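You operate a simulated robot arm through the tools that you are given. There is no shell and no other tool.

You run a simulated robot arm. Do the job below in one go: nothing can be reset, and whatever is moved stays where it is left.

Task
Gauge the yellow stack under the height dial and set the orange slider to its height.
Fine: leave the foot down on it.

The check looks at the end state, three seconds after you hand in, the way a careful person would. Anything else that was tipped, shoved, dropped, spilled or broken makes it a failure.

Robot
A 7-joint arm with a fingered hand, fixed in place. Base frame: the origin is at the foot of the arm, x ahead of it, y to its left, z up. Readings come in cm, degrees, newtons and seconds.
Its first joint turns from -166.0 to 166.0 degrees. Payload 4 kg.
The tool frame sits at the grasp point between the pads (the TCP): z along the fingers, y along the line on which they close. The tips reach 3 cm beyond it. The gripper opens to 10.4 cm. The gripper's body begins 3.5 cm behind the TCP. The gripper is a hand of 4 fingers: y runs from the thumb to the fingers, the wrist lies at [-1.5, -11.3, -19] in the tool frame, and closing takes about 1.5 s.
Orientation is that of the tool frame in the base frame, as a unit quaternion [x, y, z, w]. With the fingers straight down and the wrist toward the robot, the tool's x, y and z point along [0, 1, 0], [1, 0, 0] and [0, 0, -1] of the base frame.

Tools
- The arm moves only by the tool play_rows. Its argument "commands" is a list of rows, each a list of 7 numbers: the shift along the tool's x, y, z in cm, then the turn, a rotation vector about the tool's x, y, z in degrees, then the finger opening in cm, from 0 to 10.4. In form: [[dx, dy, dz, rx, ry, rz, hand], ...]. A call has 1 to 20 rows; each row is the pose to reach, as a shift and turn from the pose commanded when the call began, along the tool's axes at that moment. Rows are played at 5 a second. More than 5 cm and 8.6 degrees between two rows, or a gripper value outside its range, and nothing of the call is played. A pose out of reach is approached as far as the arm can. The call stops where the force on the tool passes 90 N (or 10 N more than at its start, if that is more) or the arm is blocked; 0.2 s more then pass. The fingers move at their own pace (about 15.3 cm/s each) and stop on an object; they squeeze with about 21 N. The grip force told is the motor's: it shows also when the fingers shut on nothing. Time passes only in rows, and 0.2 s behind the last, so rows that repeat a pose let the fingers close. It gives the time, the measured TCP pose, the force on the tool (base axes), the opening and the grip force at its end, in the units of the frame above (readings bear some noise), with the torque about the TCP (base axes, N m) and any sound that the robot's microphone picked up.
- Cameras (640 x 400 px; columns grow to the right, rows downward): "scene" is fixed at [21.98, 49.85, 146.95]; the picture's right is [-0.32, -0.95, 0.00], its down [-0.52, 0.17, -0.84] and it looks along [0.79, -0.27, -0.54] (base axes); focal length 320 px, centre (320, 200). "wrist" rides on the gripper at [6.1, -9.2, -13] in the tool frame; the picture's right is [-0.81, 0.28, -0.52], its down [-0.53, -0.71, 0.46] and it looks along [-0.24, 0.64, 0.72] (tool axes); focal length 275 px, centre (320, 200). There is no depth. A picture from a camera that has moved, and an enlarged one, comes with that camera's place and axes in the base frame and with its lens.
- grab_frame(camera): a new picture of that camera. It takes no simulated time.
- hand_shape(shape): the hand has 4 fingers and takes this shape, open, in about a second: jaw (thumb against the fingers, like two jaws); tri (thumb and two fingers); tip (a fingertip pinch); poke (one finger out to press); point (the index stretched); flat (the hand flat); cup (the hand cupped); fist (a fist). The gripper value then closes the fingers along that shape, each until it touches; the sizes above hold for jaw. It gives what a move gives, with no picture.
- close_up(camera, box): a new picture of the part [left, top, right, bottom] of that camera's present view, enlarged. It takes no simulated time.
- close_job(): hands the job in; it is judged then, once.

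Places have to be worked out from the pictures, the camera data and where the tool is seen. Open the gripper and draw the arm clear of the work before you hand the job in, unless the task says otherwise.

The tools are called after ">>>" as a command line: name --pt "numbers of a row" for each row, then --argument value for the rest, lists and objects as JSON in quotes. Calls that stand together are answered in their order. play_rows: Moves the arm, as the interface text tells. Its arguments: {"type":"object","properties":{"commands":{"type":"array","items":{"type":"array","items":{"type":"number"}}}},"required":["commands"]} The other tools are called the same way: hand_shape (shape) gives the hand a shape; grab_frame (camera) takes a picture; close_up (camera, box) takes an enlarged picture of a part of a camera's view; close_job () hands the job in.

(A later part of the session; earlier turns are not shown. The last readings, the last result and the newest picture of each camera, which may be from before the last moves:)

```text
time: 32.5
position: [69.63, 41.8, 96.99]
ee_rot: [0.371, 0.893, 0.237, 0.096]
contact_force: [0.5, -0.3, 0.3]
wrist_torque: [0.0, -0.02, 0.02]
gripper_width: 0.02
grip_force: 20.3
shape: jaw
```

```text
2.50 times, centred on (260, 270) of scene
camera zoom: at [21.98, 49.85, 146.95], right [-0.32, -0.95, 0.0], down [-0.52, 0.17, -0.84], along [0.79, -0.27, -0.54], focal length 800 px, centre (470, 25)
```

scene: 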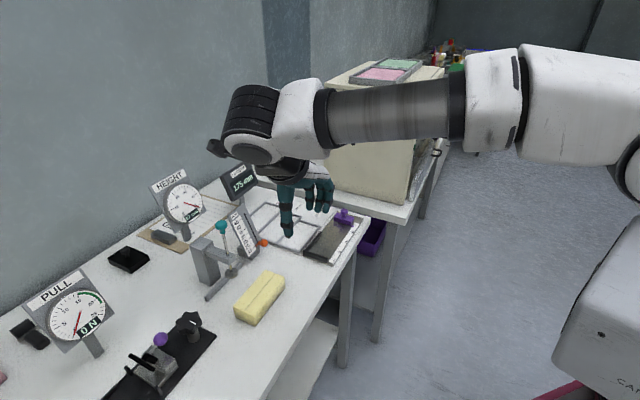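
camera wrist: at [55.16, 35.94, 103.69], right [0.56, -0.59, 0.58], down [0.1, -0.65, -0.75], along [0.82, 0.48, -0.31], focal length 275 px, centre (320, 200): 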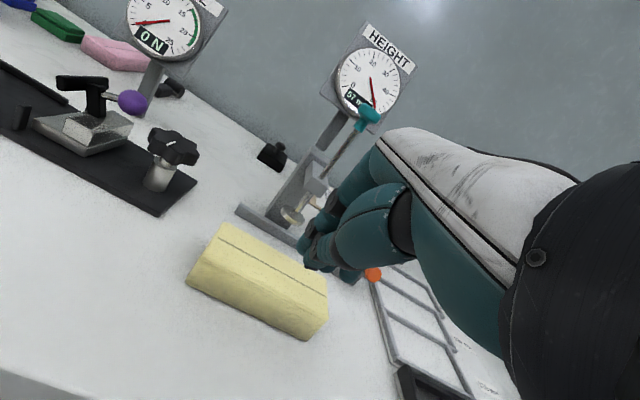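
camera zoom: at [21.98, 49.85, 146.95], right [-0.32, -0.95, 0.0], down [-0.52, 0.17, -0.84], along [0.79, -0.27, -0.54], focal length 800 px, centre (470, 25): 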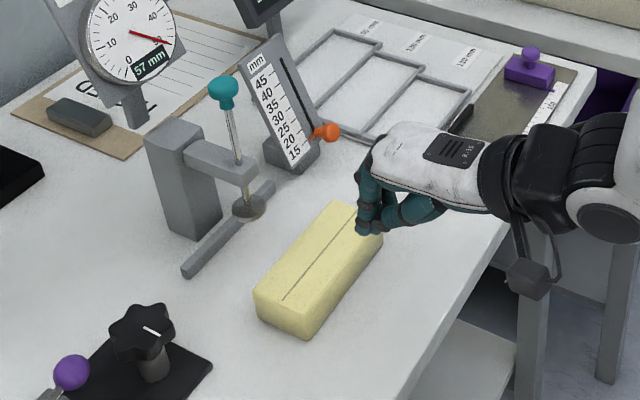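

The hand has gone back to a closed jaw, and with the 30° tilt its three fingertips form a good pushing face about 1.6 cm ahead of and 2.3 cm below the TCP. I'll shift 2.3 cm to centre the fingers on the stack and descend 8 cm in front of it.

>>> play_rows --pt "1 0 0 0 0 0 0" --pt "2.3 -0.5 0.87 0 0 0 0" --pt "2.3 -1.5 2.6 0 0 0 0" --pt "2.3 -2.5 4.33 0 0 0 0" --pt "2.3 -3.2 5.54 0 0 0 0" --pt "2.3 -3.7 6.4 0 0 0 0" --pt "2.3 -4 6.93 0 0 0 0" --pt "2.3 -4 6.93 0 0 0 0"

>>> grab_frame --camera "wrist"

>>> close_up --camera "scene" --box '[190, 220, 320, 340]'

```text
time: 34.3
position: [67.96, 43.4, 88.99]
ee_rot: [0.37, 0.893, 0.238, 0.096]
contact_force: [0.2, 0.8, -0.8]
wrist_torque: [0.0, 0.0, 0.01]
gripper_width: 0.0
grip_force: 21.0
shape: jaw
```

```text
taken
camera wrist: at [53.44, 37.56, 95.76], right [0.56, -0.59, 0.58], down [0.09, -0.65, -0.75], along [0.82, 0.48, -0.31], focal length 275 px, centre (320, 200)
```

wrist: 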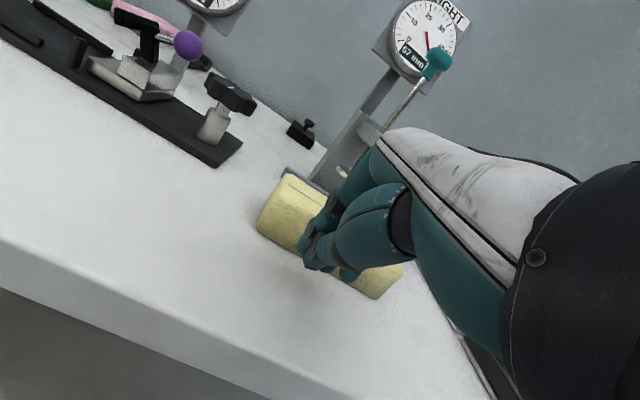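

```text
3.33 times, centred on (255, 280) of scene
camera zoom: at [21.98, 49.85, 146.95], right [-0.32, -0.95, 0.0], down [-0.52, 0.17, -0.84], along [0.79, -0.27, -0.54], focal length 1066 px, centre (537, -67)
```

zoom: 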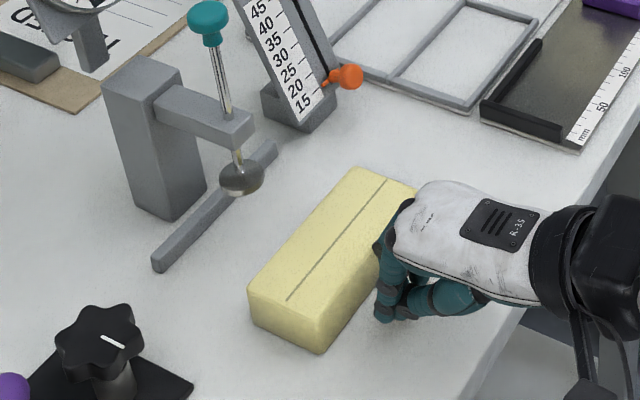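

The fingertips are just in front of the stack's face, about 1.5 cm above the table. I'll lower a touch and start pushing slowly along the bench normal, about 5 cm for now.

>>> play_rows --pt "0 -0.2 0.35 0 0 0 0" --pt "0 0.4 0.7 0 0 0 0" --pt "0 1.0 1.05 0 0 0 0" --pt "0 1.53 1.35 0 0 0 0" --pt "0 2.05 1.65 0 0 0 0" --pt "0 2.57 1.95 0 0 0 0" --pt "0 3.09 2.25 0 0 0 0" --pt "0 3.61 2.55 0 0 0 0" --pt "0 4.13 2.85 0 0 0 0"

>>> grab_frame --camera "wrist"

>>> close_up --camera "scene" --box '[190, 220, 320, 340]'

```text
time: 36.3
position: [71.5, 47.09, 88.57]
ee_rot: [0.37, 0.893, 0.237, 0.095]
contact_force: [-0.9, -0.3, 1.4]
wrist_torque: [0.01, 0.01, -0.01]
gripper_width: 0.0
grip_force: 20.2
shape: jaw
```

```text
taken
camera wrist: at [57.03, 41.15, 95.34], right [0.56, -0.59, 0.58], down [0.09, -0.65, -0.75], along [0.82, 0.48, -0.31], focal length 275 px, centre (320, 200)
```

wrist: 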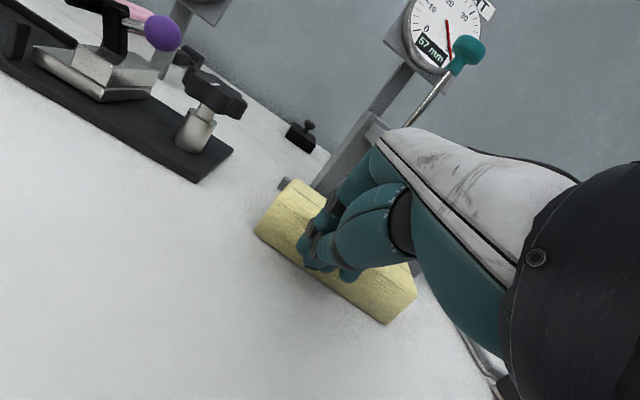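

```text
3.33 times, centred on (255, 280) of scene
camera zoom: at [21.98, 49.85, 146.95], right [-0.32, -0.95, 0.0], down [-0.52, 0.17, -0.84], along [0.79, -0.27, -0.54], focal length 1066 px, centre (537, -67)
```

zoom: 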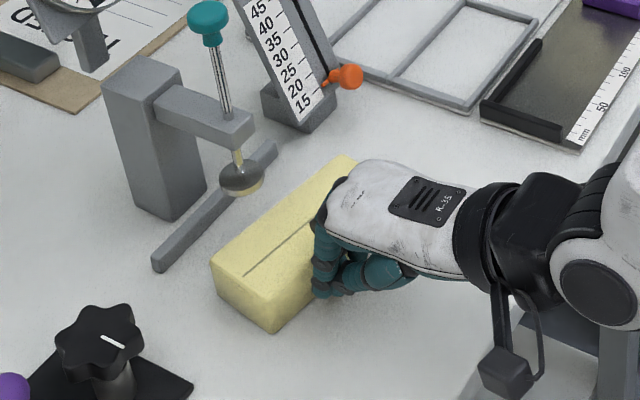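

The stack moved but turned about 11°, because the index alone leads and it pushes left of centre. I'll back off, shift to the right part of the stack, and push there to square it.

>>> play_rows --pt "0 -0.87 -0.5 0 0 0 0" --pt "0 -1.73 -1.0 0 0 0 0" --pt "-2 -1.73 -1.0 0 0 0 0" --pt "-4 -1.73 -1.0 0 0 0 0" --pt "-5.6 -1.73 -1.0 0 0 0 0" --pt "-5.6 -1.2 -0.7 0 0 0 0" --pt "-5.6 -0.69 -0.4 0 0 0 0" --pt "-5.6 -0.17 -0.1 0 0 0 0" --pt "-5.6 0.35 0.2 0 0 0 0" --pt "-5.6 0.87 0.5 0 0 0 0" --pt "-5.6 1.39 0.8 0 0 0 0"

>>> grab_frame --camera "wrist"

>>> close_up --camera "scene" --box '[190, 220, 320, 340]'

```text
time: 38.7
position: [76.62, 44.11, 88.61]
ee_rot: [0.37, 0.893, 0.237, 0.095]
contact_force: [0.2, -0.6, -0.7]
wrist_torque: [0.02, 0.0, 0.0]
gripper_width: 0.0
grip_force: 20.7
shape: jaw
```

```text
taken
camera wrist: at [62.17, 38.23, 95.35], right [0.56, -0.59, 0.58], down [0.1, -0.65, -0.75], along [0.82, 0.48, -0.31], focal length 275 px, centre (320, 200)
```

wrist: 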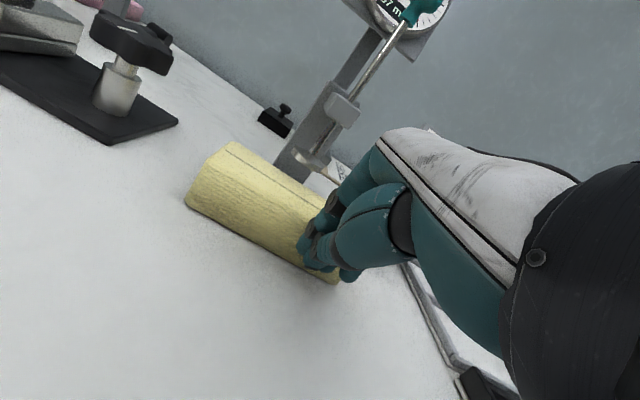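

```text
3.33 times, centred on (255, 280) of scene
camera zoom: at [21.98, 49.85, 146.95], right [-0.32, -0.95, 0.0], down [-0.52, 0.17, -0.84], along [0.79, -0.27, -0.54], focal length 1066 px, centre (537, -67)
```

zoom: 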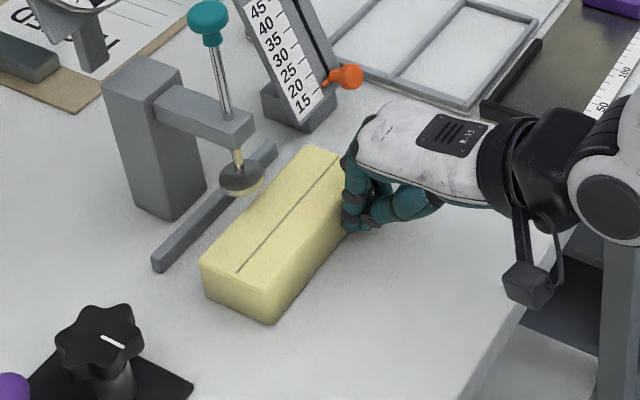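

The stack is square again (back edge at n ≈ 93.2, ends at e ≈ 14.2 and 26.7). Next I'll push at its centre another 2.8 cm, so it comes fully under the foot, just short of the fence.

>>> play_rows --pt "0 -0.6 -0.35 0 0 0 0" --pt "1.3 -0.6 -0.35 0 0 0 0" --pt "2.6 -0.6 -0.35 0 0 0 0" --pt "2.6 0 0 0 0 0 0" --pt "2.6 0.43 0.25 0 0 0 0" --pt "2.6 0.87 0.5 0 0 0 0" --pt "2.6 1.3 0.75 0 0 0 0" --pt "2.6 1.73 1.0 0 0 0 0"

>>> close_up --camera "scene" --box '[190, 220, 320, 340]'

>>> grab_frame --camera "wrist"

```text
time: 40.5
position: [76.11, 47.49, 88.38]
ee_rot: [0.37, 0.893, 0.237, 0.096]
contact_force: [0.5, 0.6, -0.2]
wrist_torque: [-0.02, 0.03, 0.04]
gripper_width: 0.0
grip_force: 20.9
shape: jaw
```

```text
3.33 times, centred on (255, 280) of scene
camera zoom: at [21.98, 49.85, 146.95], right [-0.32, -0.95, 0.0], down [-0.52, 0.17, -0.84], along [0.79, -0.27, -0.54], focal length 1066 px, centre (537, -67)
```

zoom: 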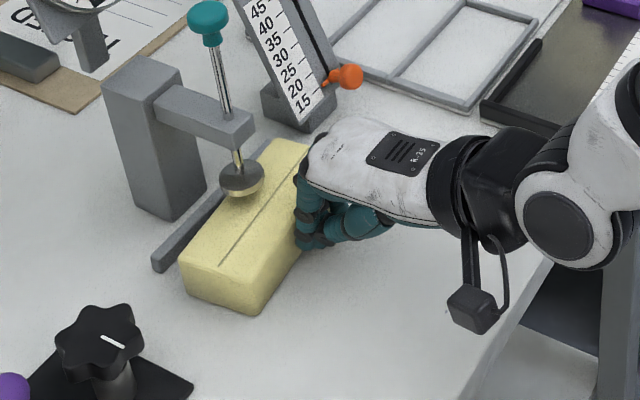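

```text
taken
camera wrist: at [61.68, 41.65, 95.2], right [0.56, -0.59, 0.58], down [0.1, -0.65, -0.75], along [0.82, 0.48, -0.31], focal length 275 px, centre (320, 200)
```

wrist: 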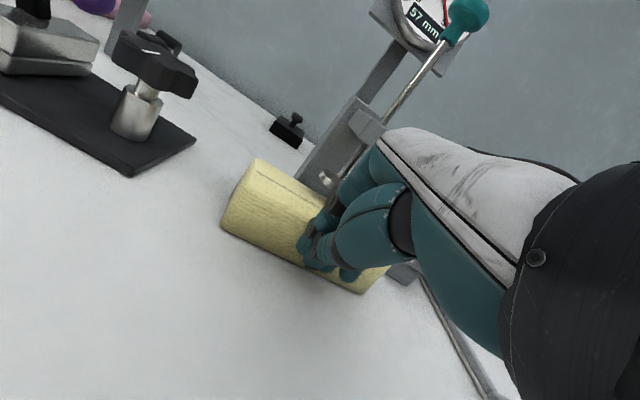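

The foot now lies fully over the stack near its middle; the stack is turned about 9°, with its right rear corner at the fence. That is fine for gauging, so I'll back the hand off and lift it clear.

>>> play_rows --pt "0 -0.87 -0.5 0 0 0 0" --pt "0 -2.2 -1.25 0 0 0 0" --pt "0 -4 -2.3 0 0 0 0" --pt "0 -3 -4.0 0 0 0 0" --pt "0 -1.2 -7.1 0 0 0 0" --pt "0 0.8 -10.5 0 0 0 0" --pt "0 2.8 -14 0 0 0 0" --pt "0 4.8 -17.4 0 0 0 0" --pt "0 6.5 -20.4 0 0 0 0" --pt "0 7.5 -22 0 0 0 0" --pt "0 7.5 -22 0 0 0 0"

>>> close_up --camera "scene" --box '[150, 170, 330, 330]'

>>> grab_frame --camera "wrist"

```text
time: 42.9
position: [73.18, 44.1, 111.29]
ee_rot: [0.37, 0.893, 0.237, 0.096]
contact_force: [0.0, 0.9, 0.0]
wrist_torque: [0.02, 0.03, 0.0]
gripper_width: 0.01
grip_force: 21.0
shape: jaw
```

```text
2.50 times, centred on (240, 250) of scene
camera zoom: at [21.98, 49.85, 146.95], right [-0.32, -0.95, 0.0], down [-0.52, 0.17, -0.84], along [0.79, -0.27, -0.54], focal length 800 px, centre (520, 75)
```

zoom: 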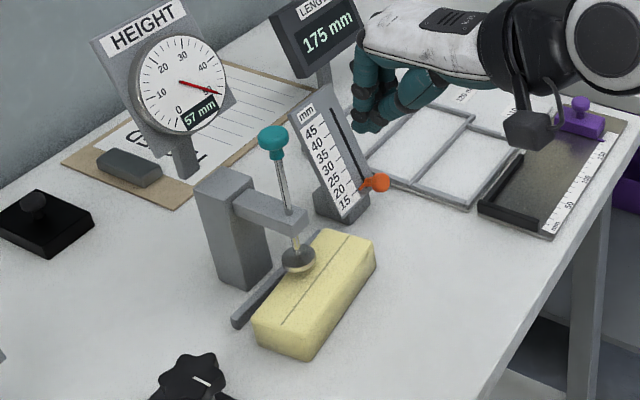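

```text
taken
camera wrist: at [58.77, 38.29, 117.96], right [0.56, -0.59, 0.58], down [0.09, -0.65, -0.75], along [0.82, 0.48, -0.31], focal length 275 px, centre (320, 200)
```

wrist: 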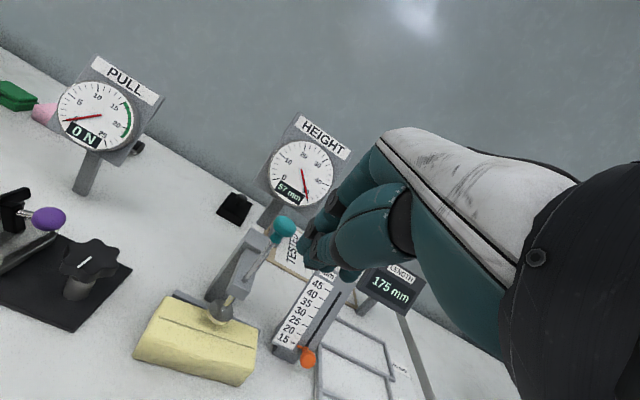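

The foot would land only about 2 cm from the stack's back edge, so squaring the stack against the fence would be better. I'll go down again and push its left part forward about 1.5 cm.

>>> play_rows --pt "1.5 -2 3.2 0 0 0 0" --pt "3 -4 6.4 0 0 0 0" --pt "4.1 -6 9.6 0 0 0 0" --pt "4.1 -8.2 13 0 0 0 0" --pt "4.1 -10.2 16.2 0 0 0 0" --pt "4.1 -11.4 18.1 0 0 0 0" --pt "4.1 -12.2 19.3 0 0 0 0" --pt "4.1 -11.2 19.85 0 0 0 0" --pt "4.1 -10.25 20.4 0 0 0 0" --pt "4.1 -9.28 20.98 0 0 0 0" --pt "4.1 -8.3 21.55 0 0 0 0" --pt "4.1 -7.97 21.74 0 0 0 0" --pt "4.1 -7.64 21.93 0 0 0 0" --pt "4.1 -7.31 22.12 0 0 0 0"

>>> close_up --camera "scene" --box '[190, 220, 320, 340]'

>>> grab_frame --camera "wrist"

```text
time: 45.9
position: [73.59, 50.55, 88.62]
ee_rot: [0.37, 0.893, 0.237, 0.096]
contact_force: [-0.3, -0.3, 0.6]
wrist_torque: [0.01, 0.0, -0.01]
gripper_width: 0.0
grip_force: 20.6
shape: jaw
```

```text
3.33 times, centred on (255, 280) of scene
camera zoom: at [21.98, 49.85, 146.95], right [-0.32, -0.95, 0.0], down [-0.52, 0.17, -0.84], along [0.79, -0.27, -0.54], focal length 1066 px, centre (537, -67)
```

zoom: 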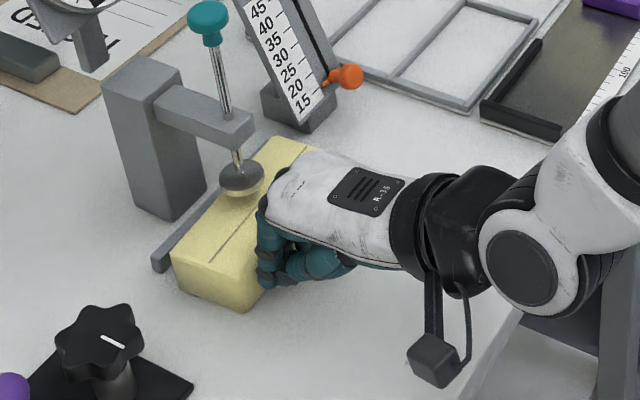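

```text
taken
camera wrist: at [59.07, 44.57, 95.29], right [0.56, -0.59, 0.58], down [0.1, -0.65, -0.75], along [0.82, 0.48, -0.31], focal length 275 px, centre (320, 200)
```

wrist: 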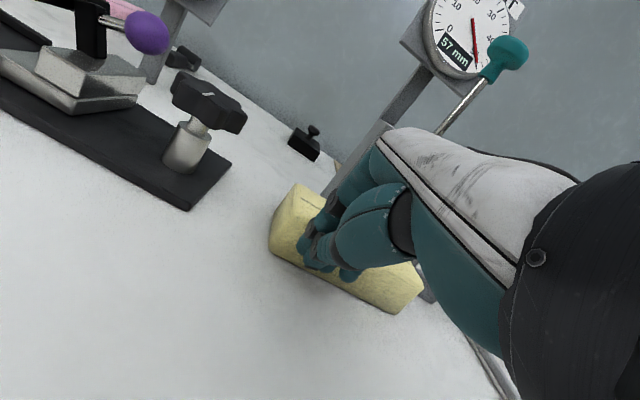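

The left rear corner is now at n ≈ 95.4 against 96.3 on the right. Another 0.6 cm will square it, and then I'll retreat and lift.

>>> play_rows --pt "0 0.17 0.1 0 0 0 0" --pt "0 0.35 0.2 0 0 0 0" --pt "0 0.52 0.3 0 0 0 0" --pt "0 0.52 0.3 0 0 0 0"

>>> close_up --camera "scene" --box '[190, 220, 320, 340]'

```text
time: 46.9
position: [73.89, 50.86, 88.44]
ee_rot: [0.37, 0.893, 0.237, 0.095]
contact_force: [0.3, -0.1, 0.2]
wrist_torque: [0.0, 0.01, 0.0]
gripper_width: 0.02
grip_force: 21.4
shape: jaw
```

```text
3.33 times, centred on (255, 280) of scene
camera zoom: at [21.98, 49.85, 146.95], right [-0.32, -0.95, 0.0], down [-0.52, 0.17, -0.84], along [0.79, -0.27, -0.54], focal length 1066 px, centre (537, -67)
```

zoom: 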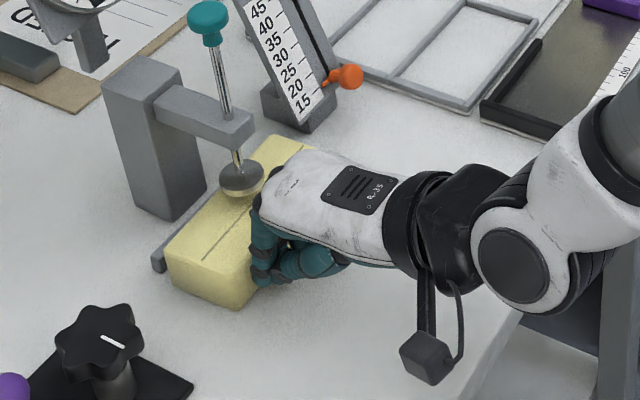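

The stack is now nearly square and well under the foot. I'll back away and rise.

>>> play_rows --pt "0 -0.87 -0.5 0 0 0 0" --pt "0 -2.2 -1.25 0 0 0 0" --pt "0 -4 -2.3 0 0 0 0" --pt "-1 -3 -4.0 0 0 0 0" --pt "-2 -1.2 -7.1 0 0 0 0" --pt "-3 0.8 -10.5 0 0 0 0" --pt "-3.5 2.8 -14 0 0 0 0" --pt "-3.5 4.8 -17.4 0 0 0 0" --pt "-3.5 6.8 -20.9 0 0 0 0" --pt "-3.5 8.5 -23.9 0 0 0 0" --pt "-3.5 9.5 -25.6 0 0 0 0" --pt "-3.5 9.5 -25.6 0 0 0 0"

>>> close_up --camera "scene" --box '[150, 170, 330, 330]'

```text
time: 49.5
position: [73.46, 44.96, 115.37]
ee_rot: [0.371, 0.893, 0.237, 0.096]
contact_force: [-0.7, -0.5, 0.1]
wrist_torque: [0.01, 0.0, 0.01]
gripper_width: 0.0
grip_force: 21.0
shape: jaw
```

```text
2.50 times, centred on (240, 250) of scene
camera zoom: at [21.98, 49.85, 146.95], right [-0.32, -0.95, 0.0], down [-0.52, 0.17, -0.84], along [0.79, -0.27, -0.54], focal length 800 px, centre (520, 75)
```

zoom: 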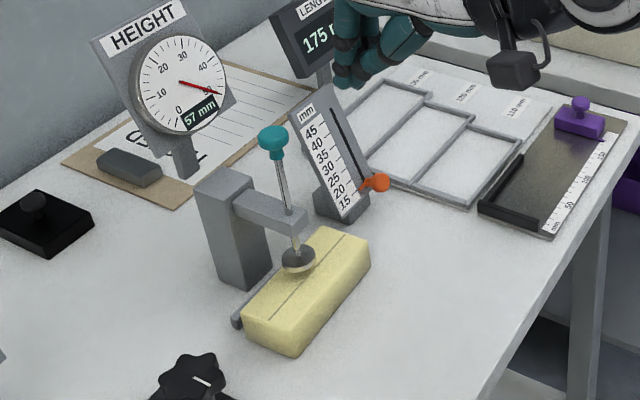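

The foot stands over the middle of the stack. I'll level the hand, open it to 5 cm, and hover over the parked knob.

>>> play_rows --pt "0 0 -0.5 5 0 0 2" --pt "0.2 1 0.3 10 0 0 5" --pt "0.4 2.5 1.2 15 0 0 5" --pt "0.6 4 2.3 20 0 0 5" --pt "0.8 5.6 3.5 25 0 0 5" --pt "0.85 7.2 4.7 30 0 0 5" --pt "0.85 8.21 5.6 30 0 0 5" --pt "0.85 8.21 5.6 30 0 0 5"

>>> grab_frame --camera "wrist"

>>> close_up --camera "scene" --box '[150, 150, 290, 290]'

```text
time: 51.3
position: [79.63, 52.72, 114.67]
ee_rot: [0.384, 0.923, -0.002, -0.004]
contact_force: [0.5, -0.8, -0.2]
wrist_torque: [-0.02, -0.01, 0.03]
gripper_width: 4.59
grip_force: 0.0
shape: jaw
```

```text
taken
camera wrist: at [69.03, 50.63, 127.79], right [0.77, -0.38, 0.51], down [-0.13, -0.88, -0.45], along [0.62, 0.28, -0.73], focal length 275 px, centre (320, 200)
```

wrist: 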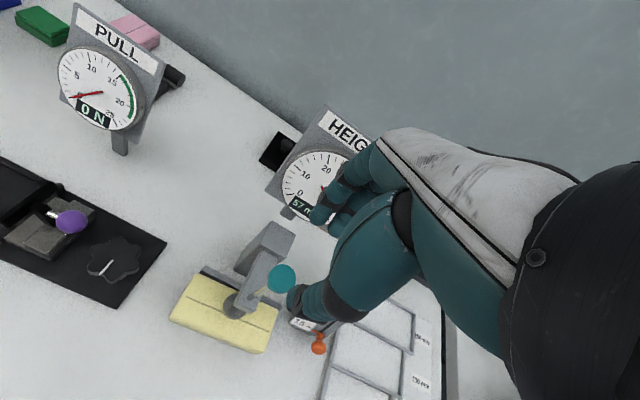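

```text
2.86 times, centred on (220, 220) of scene
camera zoom: at [21.98, 49.85, 146.95], right [-0.32, -0.95, 0.0], down [-0.52, 0.17, -0.84], along [0.79, -0.27, -0.54], focal length 914 px, centre (606, 143)
```

zoom: 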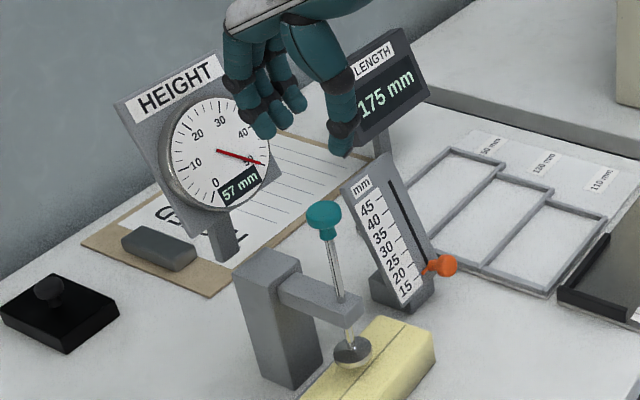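

From the wrist view the knob lies at about x = −0.5, y = +0.35 in the tool frame. I'll correct for that, descend 7.5 cm, and check before closing.

>>> play_rows --pt "-0.2 0.1 1 0 0 0 5" --pt "-0.45 0.3 2.2 0 0 0 5" --pt "-0.45 0.3 3.6 0 0 0 5" --pt "-0.45 0.3 5 0 0 0 5" --pt "-0.45 0.3 6.2 0 0 0 5" --pt "-0.45 0.3 7 0 0 0 5" --pt "-0.45 0.3 7.5 0 0 0 5" --pt "-0.45 0.3 7.5 0 0 0 5"

>>> close_up --camera "wrist" --box '[200, 150, 420, 350]'

>>> close_up --camera "scene" --box '[150, 170, 290, 290]'

```text
time: 53.1
position: [79.98, 52.77, 107.04]
ee_rot: [0.383, 0.924, -0.002, -0.004]
contact_force: [0.3, -0.3, 0.1]
wrist_torque: [0.01, 0.0, 0.03]
gripper_width: 4.57
grip_force: 0.0
shape: jaw
```

```text
2.00 times, centred on (310, 250) of wrist
camera zoom: at [69.41, 50.64, 120.16], right [0.77, -0.38, 0.51], down [-0.13, -0.88, -0.45], along [0.62, 0.28, -0.73], focal length 551 px, centre (340, 100)
```

zoom: 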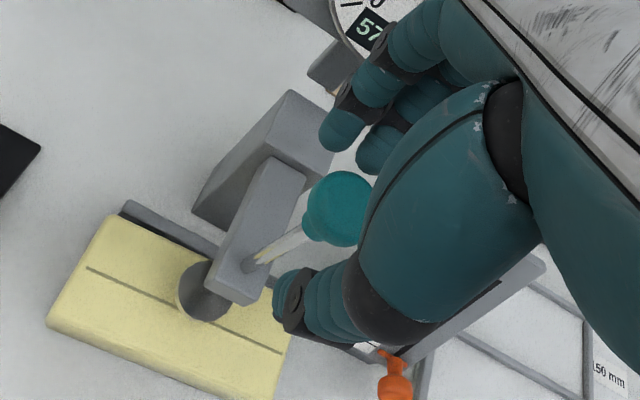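

```text
3.33 times, centred on (220, 230) of scene
camera zoom: at [21.98, 49.85, 146.95], right [-0.32, -0.95, 0.0], down [-0.52, 0.17, -0.84], along [0.79, -0.27, -0.54], focal length 1066 px, centre (653, 100)
```

zoom: 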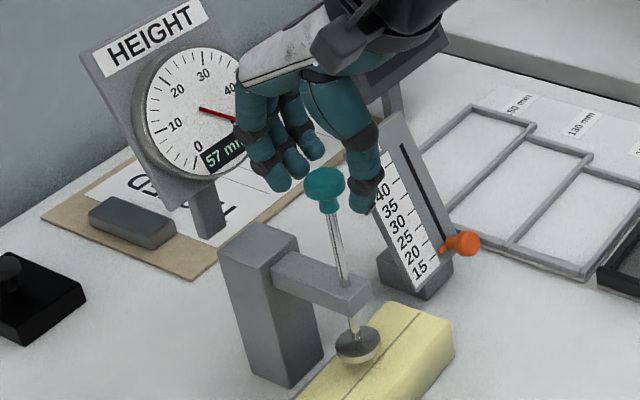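

The knob sits slightly to −x of the pinch line. I'll shift 0.4 cm, lower 0.3 cm, and close gently.

>>> play_rows --pt "-0.2 0 0.2 0 0 0 5" --pt "-0.4 0 0.4 0 0 0 5" --pt "-0.4 0 0.4 0 0 0 3.5" --pt "-0.4 0 0.4 0 0 0 2" --pt "-0.4 0 0.4 0 0 0 0.5" --pt "-0.4 0 0.4 0 0 0 0.5"

>>> close_up --camera "scene" --box '[150, 170, 290, 290]'

```text
time: 54.5
position: [80.49, 52.47, 106.77]
ee_rot: [0.383, 0.924, -0.002, -0.005]
contact_force: [6.4, 3.5, 0.6]
wrist_torque: [0.16, -0.19, -0.04]
gripper_width: 1.38
grip_force: 20.6
shape: tri
```

```text
3.33 times, centred on (220, 230) of scene
camera zoom: at [21.98, 49.85, 146.95], right [-0.32, -0.95, 0.0], down [-0.52, 0.17, -0.84], along [0.79, -0.27, -0.54], focal length 1066 px, centre (653, 100)
```

zoom: 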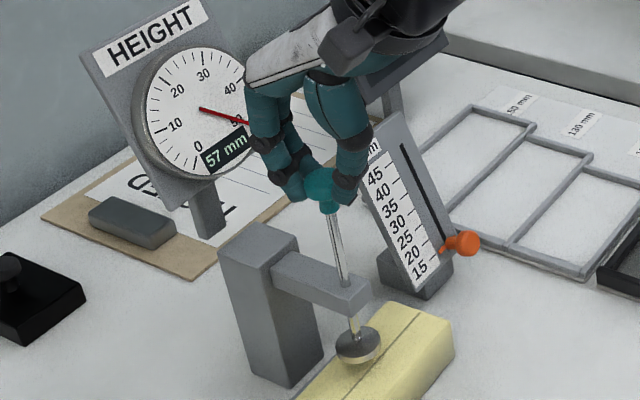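

The knob is gripped at 57 mm. I'll lower it slowly by 2 cm and check the dial and force.

>>> play_rows --pt "0 0 0.3 0 0 0 0.5" --pt "0 0 0.6 0 0 0 0.5" --pt "0 0 0.9 0 0 0 0.5" --pt "0 0 1.2 0 0 0 0.5" --pt "0 0 1.5 0 0 0 0.5" --pt "0 0 1.8 0 0 0 0.5"

>>> close_up --camera "scene" --box '[150, 170, 290, 290]'

```text
time: 55.9
position: [80.36, 52.37, 105.06]
ee_rot: [0.383, 0.924, -0.001, -0.004]
contact_force: [8.5, 7.0, 2.9]
wrist_torque: [0.27, -0.26, -0.01]
gripper_width: 1.38
grip_force: 20.3
shape: tri
```

```text
3.33 times, centred on (220, 230) of scene
camera zoom: at [21.98, 49.85, 146.95], right [-0.32, -0.95, 0.0], down [-0.52, 0.17, -0.84], along [0.79, -0.27, -0.54], focal length 1066 px, centre (653, 100)
```

zoom: 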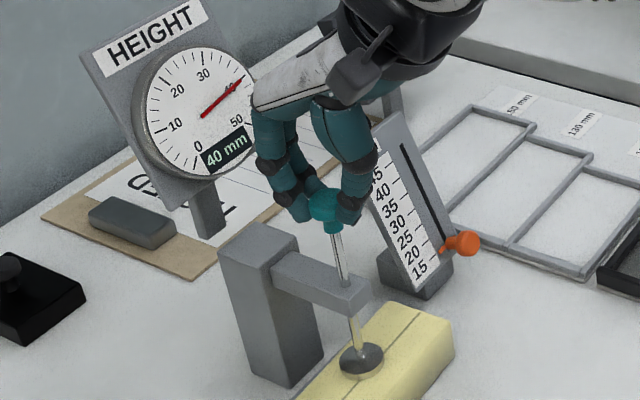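

The gauge is at 40 mm and moving freely. I'll lower further in 0.15 cm steps, watching for contact.

>>> play_rows --pt "0 0 0.15 0 0 0 0.5" --pt "0 0 0.3 0 0 0 0.5" --pt "0 0 0.45 0 0 0 0.5" --pt "0 0 0.6 0 0 0 0.5"

>>> close_up --camera "scene" --box '[150, 170, 290, 290]'

```text
time: 56.9
position: [80.57, 52.39, 104.91]
ee_rot: [0.383, 0.924, 0.001, -0.002]
contact_force: [6.8, 5.2, 33.1]
wrist_torque: [0.34, -0.33, -0.04]
gripper_width: 1.63
grip_force: 21.0
shape: tri
```

```text
3.33 times, centred on (220, 230) of scene
camera zoom: at [21.98, 49.85, 146.95], right [-0.32, -0.95, 0.0], down [-0.52, 0.17, -0.84], along [0.79, -0.27, -0.54], focal length 1066 px, centre (653, 100)
```

zoom: 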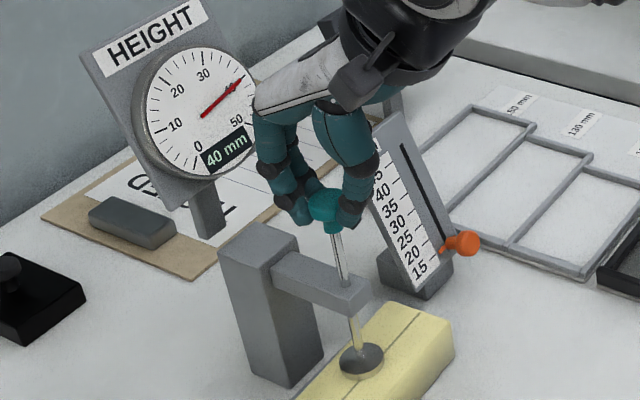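

The foot is resting on the stack: the reading stays at 40 mm while the push force rose to 33 N. I'll back up the same amount to relieve the force, then release the knob.

>>> play_rows --pt "0 0 -0.2 0 0 0 0.5" --pt "0 0 -0.4 0 0 0 0.5" --pt "0 0 -0.5 0 0 0 0.5" --pt "0 0 -0.5 0 0 0 2.5" --pt "0 0 -0.5 0 0 0 4" --pt "0 0 -0.5 0 0 0 5" --pt "0 0 -0.5 0 0 0 5"

>>> close_up --camera "scene" --box '[150, 170, 290, 290]'

>>> close_up --camera "scene" --box '[150, 170, 220, 230]'

```text
time: 58.5
position: [80.37, 52.41, 104.74]
ee_rot: [0.382, 0.924, -0.002, -0.004]
contact_force: [0.3, 1.1, -0.3]
wrist_torque: [-0.03, 0.01, 0.0]
gripper_width: 4.58
grip_force: 0.0
shape: jaw
```

```text
3.33 times, centred on (220, 230) of scene
camera zoom: at [21.98, 49.85, 146.95], right [-0.32, -0.95, 0.0], down [-0.52, 0.17, -0.84], along [0.79, -0.27, -0.54], focal length 1066 px, centre (653, 100)
```

zoom: 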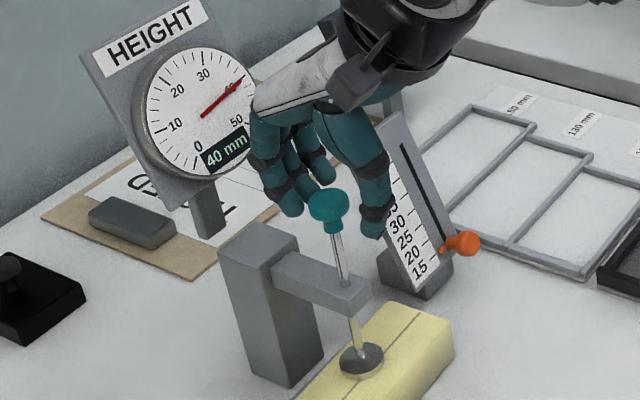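

```text
6.67 times, centred on (185, 200) of scene
camera zoom: at [21.98, 49.85, 146.95], right [-0.32, -0.95, 0.0], down [-0.52, 0.17, -0.84], along [0.79, -0.27, -0.54], focal length 2132 px, centre (1220, 200)
```

zoom: 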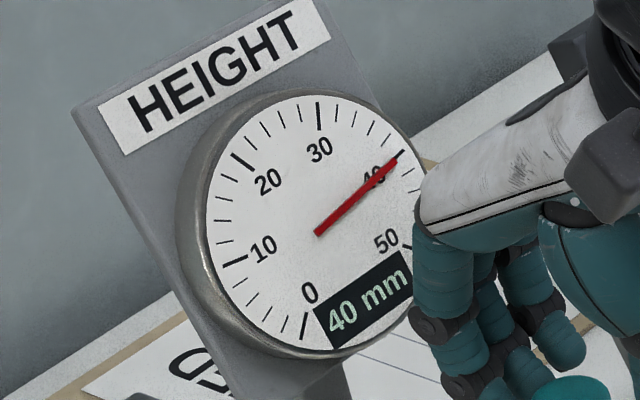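

The knob is free and the dial still shows 40 mm. I'll raise the hand well clear and recheck the gauge.

>>> play_rows --pt "0 0 -1.5 0 0 0 5" --pt "0 0 -3.5 0 0 0 5" --pt "0 0 -6 0 0 0 5" --pt "0 0 -9 0 0 0 5" --pt "0 -3 -11 0 0 0 5" --pt "0 -7 -12 0 0 0 5" --pt "0 -11 -12 0 0 0 5" --pt "0 -14 -12 0 0 0 5" --pt "0 -14 -12 0 0 0 5"

>>> close_up --camera "scene" --box '[140, 160, 300, 310]'

>>> close_up --camera "scene" --box '[150, 170, 220, 230]'

>>> grab_frame --camera "wrist"

```text
time: 60.5
position: [70.81, 42.5, 117.21]
ee_rot: [0.383, 0.924, -0.002, -0.004]
contact_force: [0.0, 0.3, 0.6]
wrist_torque: [-0.01, 0.04, 0.0]
gripper_width: 4.54
grip_force: 0.0
shape: jaw
```

```text
2.67 times, centred on (220, 235) of scene
camera zoom: at [21.98, 49.85, 146.95], right [-0.32, -0.95, 0.0], down [-0.52, 0.17, -0.84], along [0.79, -0.27, -0.54], focal length 853 px, centre (587, 107)
```

zoom: 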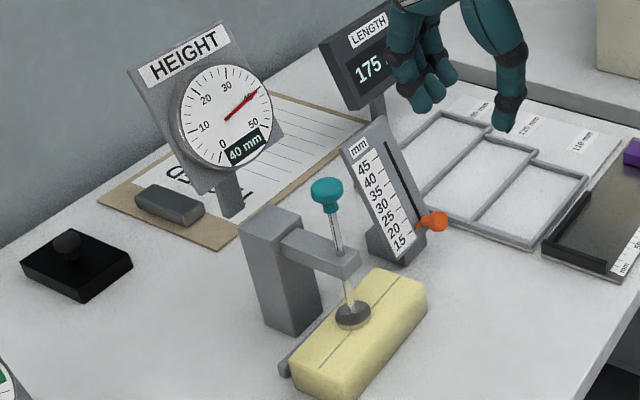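

```text
6.67 times, centred on (185, 200) of scene
camera zoom: at [21.98, 49.85, 146.95], right [-0.32, -0.95, 0.0], down [-0.52, 0.17, -0.84], along [0.79, -0.27, -0.54], focal length 2132 px, centre (1220, 200)
```

zoom: 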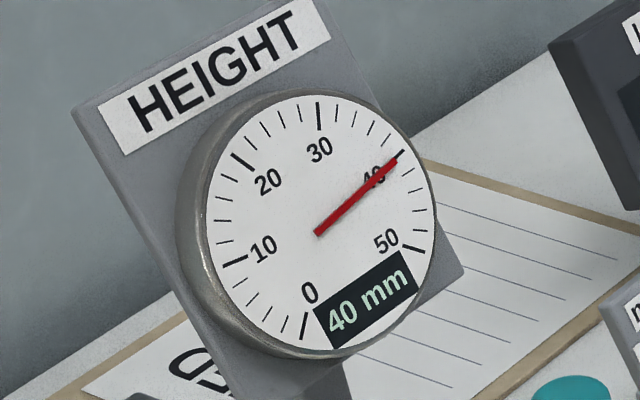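

```text
taken
camera wrist: at [60.23, 40.28, 130.21], right [0.77, -0.38, 0.51], down [-0.13, -0.88, -0.45], along [0.62, 0.28, -0.73], focal length 275 px, centre (320, 200)
```

wrist: 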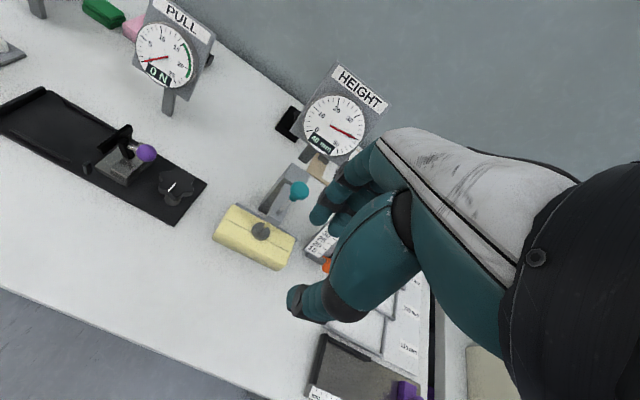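

The gauge clearly reads 40 mm with the foot resting on the stack. Next is the slider, so I'll move in front of the scale with the hand tilted forward, which gives the wrist camera a nearly frontal view of it.

>>> play_rows --pt "-1 0 0.5 -3 0 0 5" --pt "-2.5 0.2 1.5 -7 0 0 5" --pt "-4 0.4 3 -11 0 0 5" --pt "-6 0.6 4.5 -16 0 0 5" --pt "-8 0.8 6 -21 0 0 5" --pt "-10 1 8 -26 0 0 5" --pt "-11.5 1.3 10 -31 0 0 5" --pt "-13 1.6 12 -36 0 0 5" --pt "-13 1.9 13.5 -40 0 0 5" --pt "-13 1.9 13.5 -40 0 0 5"

>>> grab_frame --camera "wrist"

>>> grab_frame --camera "scene"

```text
time: 62.7
position: [81.02, 34.81, 103.32]
ee_rot: [0.361, 0.869, 0.315, 0.127]
contact_force: [0.0, -0.2, 0.7]
wrist_torque: [0.0, -0.02, 0.0]
gripper_width: 4.55
grip_force: 0.1
shape: jaw
```

```text
taken
camera wrist: at [65.83, 28.08, 107.41], right [0.49, -0.66, 0.57], down [0.19, -0.56, -0.81], along [0.85, 0.51, -0.15], focal length 275 px, centre (320, 200)
```

wrist: 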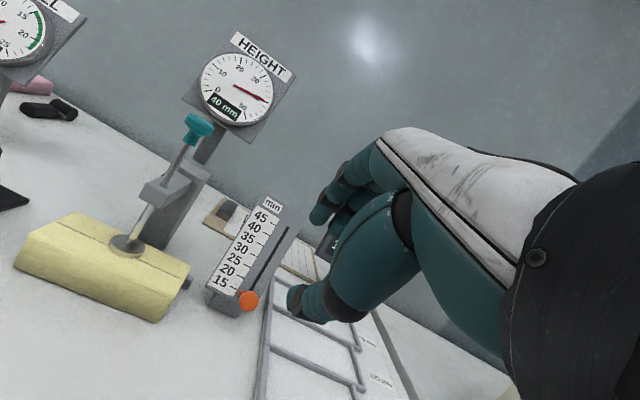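

```text
taken
```

scene: 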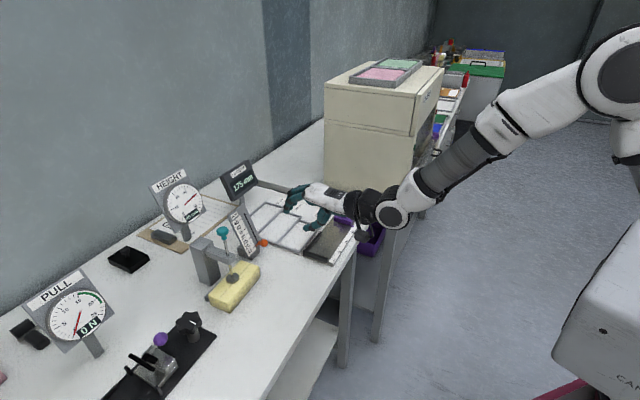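

Now the scale is seen nearly from the front. I'll enlarge it in both views to work out the slot geometry.

>>> close_up --camera "wrist" --box '[195, 190, 315, 320]'

>>> close_up --camera "scene" --box '[220, 195, 290, 265]'

>>> close_up --camera "scene" --box '[220, 160, 420, 280]'

```text
3.08 times, centred on (255, 255) of wrist
camera zoom: at [65.83, 28.08, 107.41], right [0.49, -0.66, 0.57], down [0.19, -0.56, -0.81], along [0.85, 0.51, -0.15], focal length 847 px, centre (520, 31)
```

zoom: 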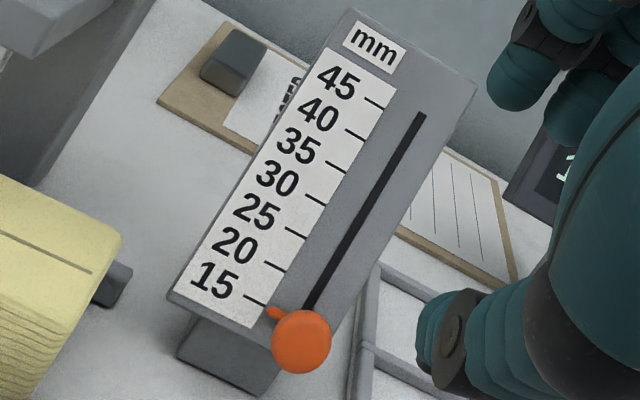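

```text
5.71 times, centred on (255, 230) of scene
camera zoom: at [21.98, 49.85, 146.95], right [-0.32, -0.95, 0.0], down [-0.52, 0.17, -0.84], along [0.79, -0.27, -0.54], focal length 1828 px, centre (691, 29)
```

zoom: 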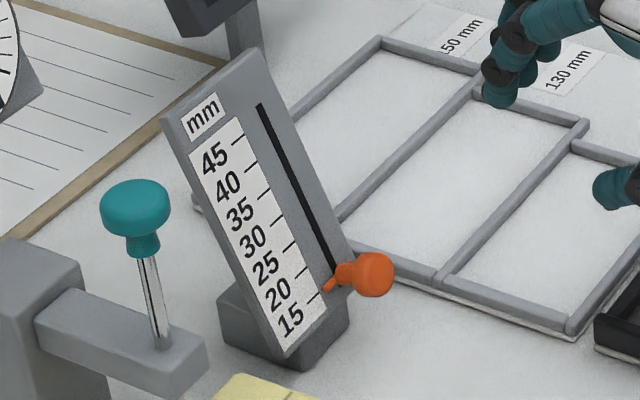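

```text
3.20 times, centred on (320, 220) of scene
camera zoom: at [21.98, 49.85, 146.95], right [-0.32, -0.95, 0.0], down [-0.52, 0.17, -0.84], along [0.79, -0.27, -0.54], focal length 1024 px, centre (320, 136)
```

zoom: 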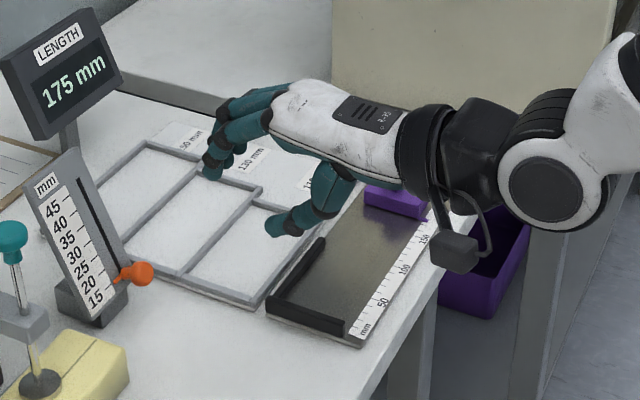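

The slot runs about 19° off vertical. The ball is at n ≈ 94.0, e ≈ 33.6, z ≈ 89.4, and the scale works out at about 0.296 cm per mm, so the ball needs about 7.4 cm of travel. I'll tilt to 50° and go to a pre-grasp point 6 cm back from the ball.

>>> play_rows --pt "-0.2 -0.2 2 -2 0 0 5" --pt "-0.5 -0.5 4.5 -5 0 0 5" --pt "-0.8 -0.8 7 -8 0 0 5" --pt "-1.07 -1 9 -10 0 0 5" --pt "-1.07 -1.12 10.5 -10 0 0 5" --pt "-1.07 -1.12 10.5 -10 0 0 5"

>>> grab_frame --camera "wrist"

>>> close_up --camera "scene" --box '[210, 180, 370, 300]'

```text
time: 64.1
position: [85.83, 37.99, 94.63]
ee_rot: [0.347, 0.838, 0.389, 0.159]
contact_force: [0.6, 0.1, 0.6]
wrist_torque: [-0.02, 0.01, -0.02]
gripper_width: 4.56
grip_force: 0.0
shape: jaw
```

```text
taken
camera wrist: at [70.42, 31.09, 96.04], right [0.42, -0.73, 0.54], down [0.29, -0.46, -0.84], along [0.86, 0.51, 0.02], focal length 275 px, centre (320, 200)
```

wrist: 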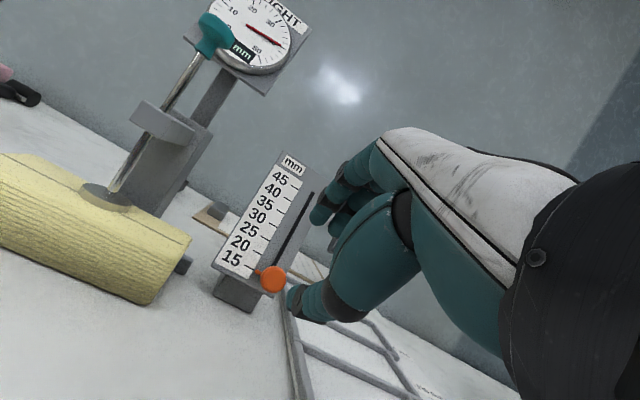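

```text
3.33 times, centred on (290, 240) of scene
camera zoom: at [21.98, 49.85, 146.95], right [-0.32, -0.95, 0.0], down [-0.52, 0.17, -0.84], along [0.79, -0.27, -0.54], focal length 1066 px, centre (420, 67)
```

zoom: 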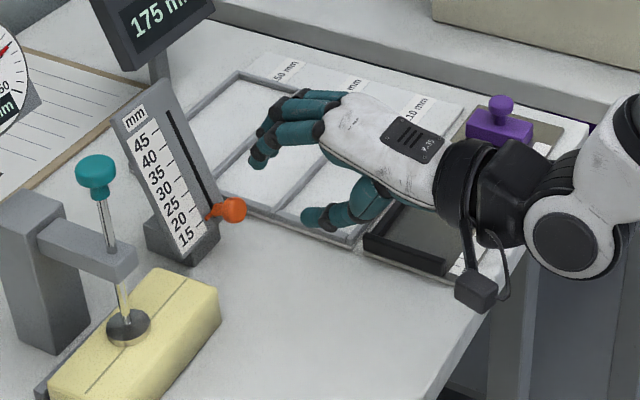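

The ball lies almost on the tool axis, about 8 to 9 cm ahead of the TCP. I'll advance 5 cm along the tool axis and look again before going the rest of the way.

>>> play_rows --pt "0 0 1.2 0 0 0 5" --pt "0 0 2.4 0 0 0 5" --pt "0 0 3.6 0 0 0 5" --pt "0 0 4.5 0 0 0 5" --pt "0 0 5 0 0 0 5" --pt "0 0 5 0 0 0 5"

>>> close_up --camera "wrist" --box '[200, 150, 380, 350]'

>>> close_up --camera "scene" --box '[220, 190, 320, 270]'

```text
time: 65.5
position: [88.58, 40.85, 91.24]
ee_rot: [0.348, 0.839, 0.389, 0.158]
contact_force: [0.8, 0.0, 1.1]
wrist_torque: [-0.02, 0.01, 0.01]
gripper_width: 4.61
grip_force: 0.0
shape: jaw
```

```text
2.00 times, centred on (290, 250) of wrist
camera zoom: at [73.01, 33.88, 92.67], right [0.42, -0.73, 0.54], down [0.29, -0.46, -0.84], along [0.86, 0.51, 0.02], focal length 551 px, centre (380, 100)
```

zoom: 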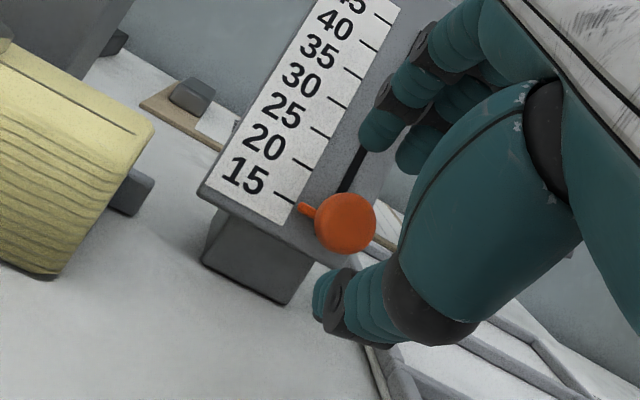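

```text
5.00 times, centred on (270, 230) of scene
camera zoom: at [21.98, 49.85, 146.95], right [-0.32, -0.95, 0.0], down [-0.52, 0.17, -0.84], along [0.79, -0.27, -0.54], focal length 1599 px, centre (570, 50)
```

zoom: 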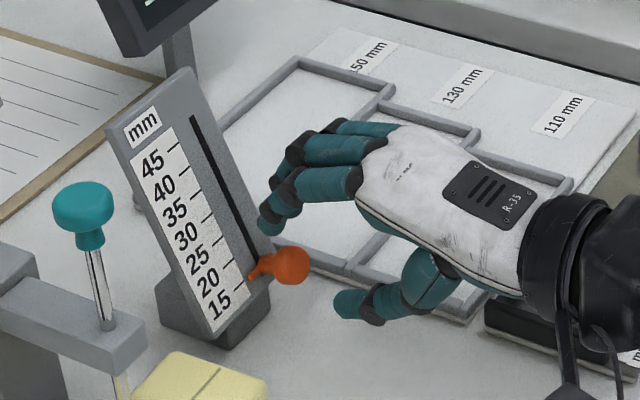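

The ball is midway between thumb and index tips in both views, with the tips about 1 cm short of its centre. I'll narrow to 3.2 cm to stay clear of the panel, advance 1.1 cm, and look again.

>>> play_rows --pt "0 0 0 0 0 0 3.5" --pt "0 0 0.4 0 0 0 3.5" --pt "0 0 0.8 0 0 0 3.5" --pt "0 0 1.1 0 0 0 3.5" --pt "0 0 1.1 0 0 0 3.5"

>>> close_up --camera "wrist" --box '[200, 150, 380, 350]'

>>> close_up --camera "scene" --box '[220, 190, 320, 270]'

```text
time: 66.7
position: [89.2, 41.42, 90.6]
ee_rot: [0.347, 0.839, 0.389, 0.158]
contact_force: [0.3, 0.4, -0.4]
wrist_torque: [-0.01, 0.0, 0.0]
gripper_width: 3.25
grip_force: 0.1
shape: tri
```

```text
2.00 times, centred on (290, 250) of wrist
camera zoom: at [73.67, 34.45, 91.96], right [0.42, -0.73, 0.54], down [0.29, -0.46, -0.84], along [0.86, 0.51, 0.02], focal length 551 px, centre (380, 100)
```

zoom: 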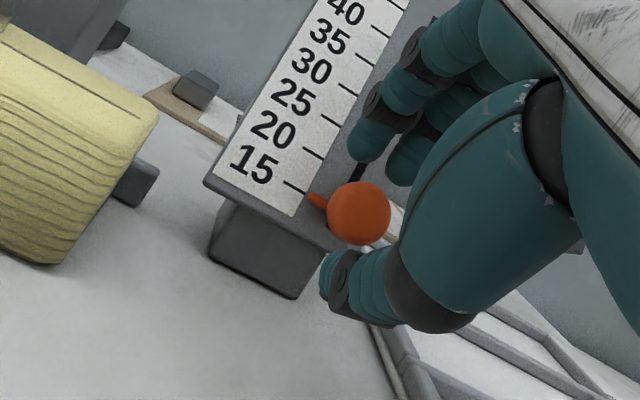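

```text
5.00 times, centred on (270, 230) of scene
camera zoom: at [21.98, 49.85, 146.95], right [-0.32, -0.95, 0.0], down [-0.52, 0.17, -0.84], along [0.79, -0.27, -0.54], focal length 1599 px, centre (570, 50)
```

zoom: 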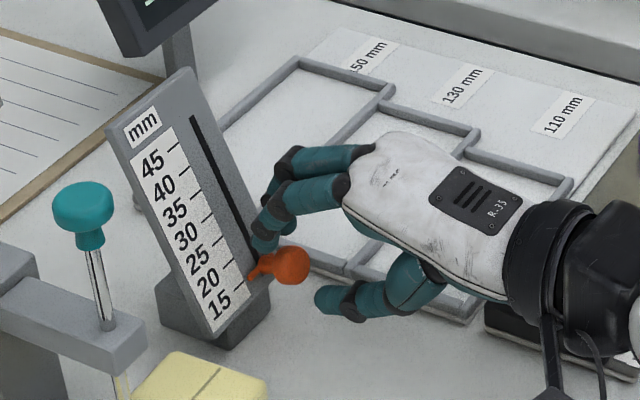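

The tips are now level with the ball's centre, which is slightly toward the fingers' side (y ≈ +0.4, x ≈ −0.3). I'll shift a little that way while closing onto the ball.

>>> play_rows --pt "-0.2 0.1 0 0 0 0 3" --pt "-0.2 0.25 0 0 0 0 2.6" --pt "-0.2 0.25 0 0 0 0 1.8" --pt "-0.2 0.25 0 0 0 0 1" --pt "-0.2 0.25 0 0 0 0 0.5" --pt "-0.2 0.25 0 0 0 0 0.5"

>>> close_up --camera "wrist" --box '[200, 150, 380, 350]'

>>> close_up --camera "scene" --box '[220, 190, 320, 270]'

```text
time: 68.1
position: [89.37, 41.27, 90.69]
ee_rot: [0.349, 0.839, 0.387, 0.158]
contact_force: [-0.4, -1.3, 1.8]
wrist_torque: [0.01, -0.02, -0.05]
gripper_width: 0.8
grip_force: 21.3
shape: tri
```

```text
2.00 times, centred on (290, 250) of wrist
camera zoom: at [73.9, 34.42, 92.08], right [0.42, -0.73, 0.54], down [0.29, -0.45, -0.84], along [0.86, 0.51, 0.02], focal length 551 px, centre (380, 100)
```

zoom: 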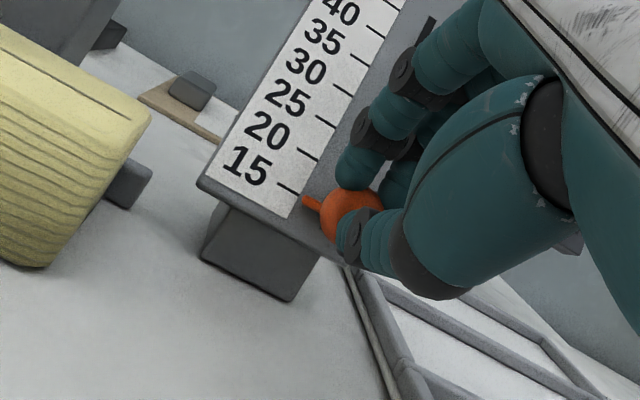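

```text
5.00 times, centred on (270, 230) of scene
camera zoom: at [21.98, 49.85, 146.95], right [-0.32, -0.95, 0.0], down [-0.52, 0.17, -0.84], along [0.79, -0.27, -0.54], focal length 1599 px, centre (570, 50)
```

zoom: 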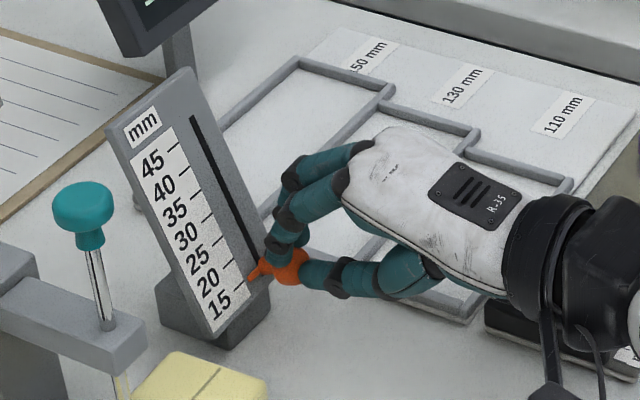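

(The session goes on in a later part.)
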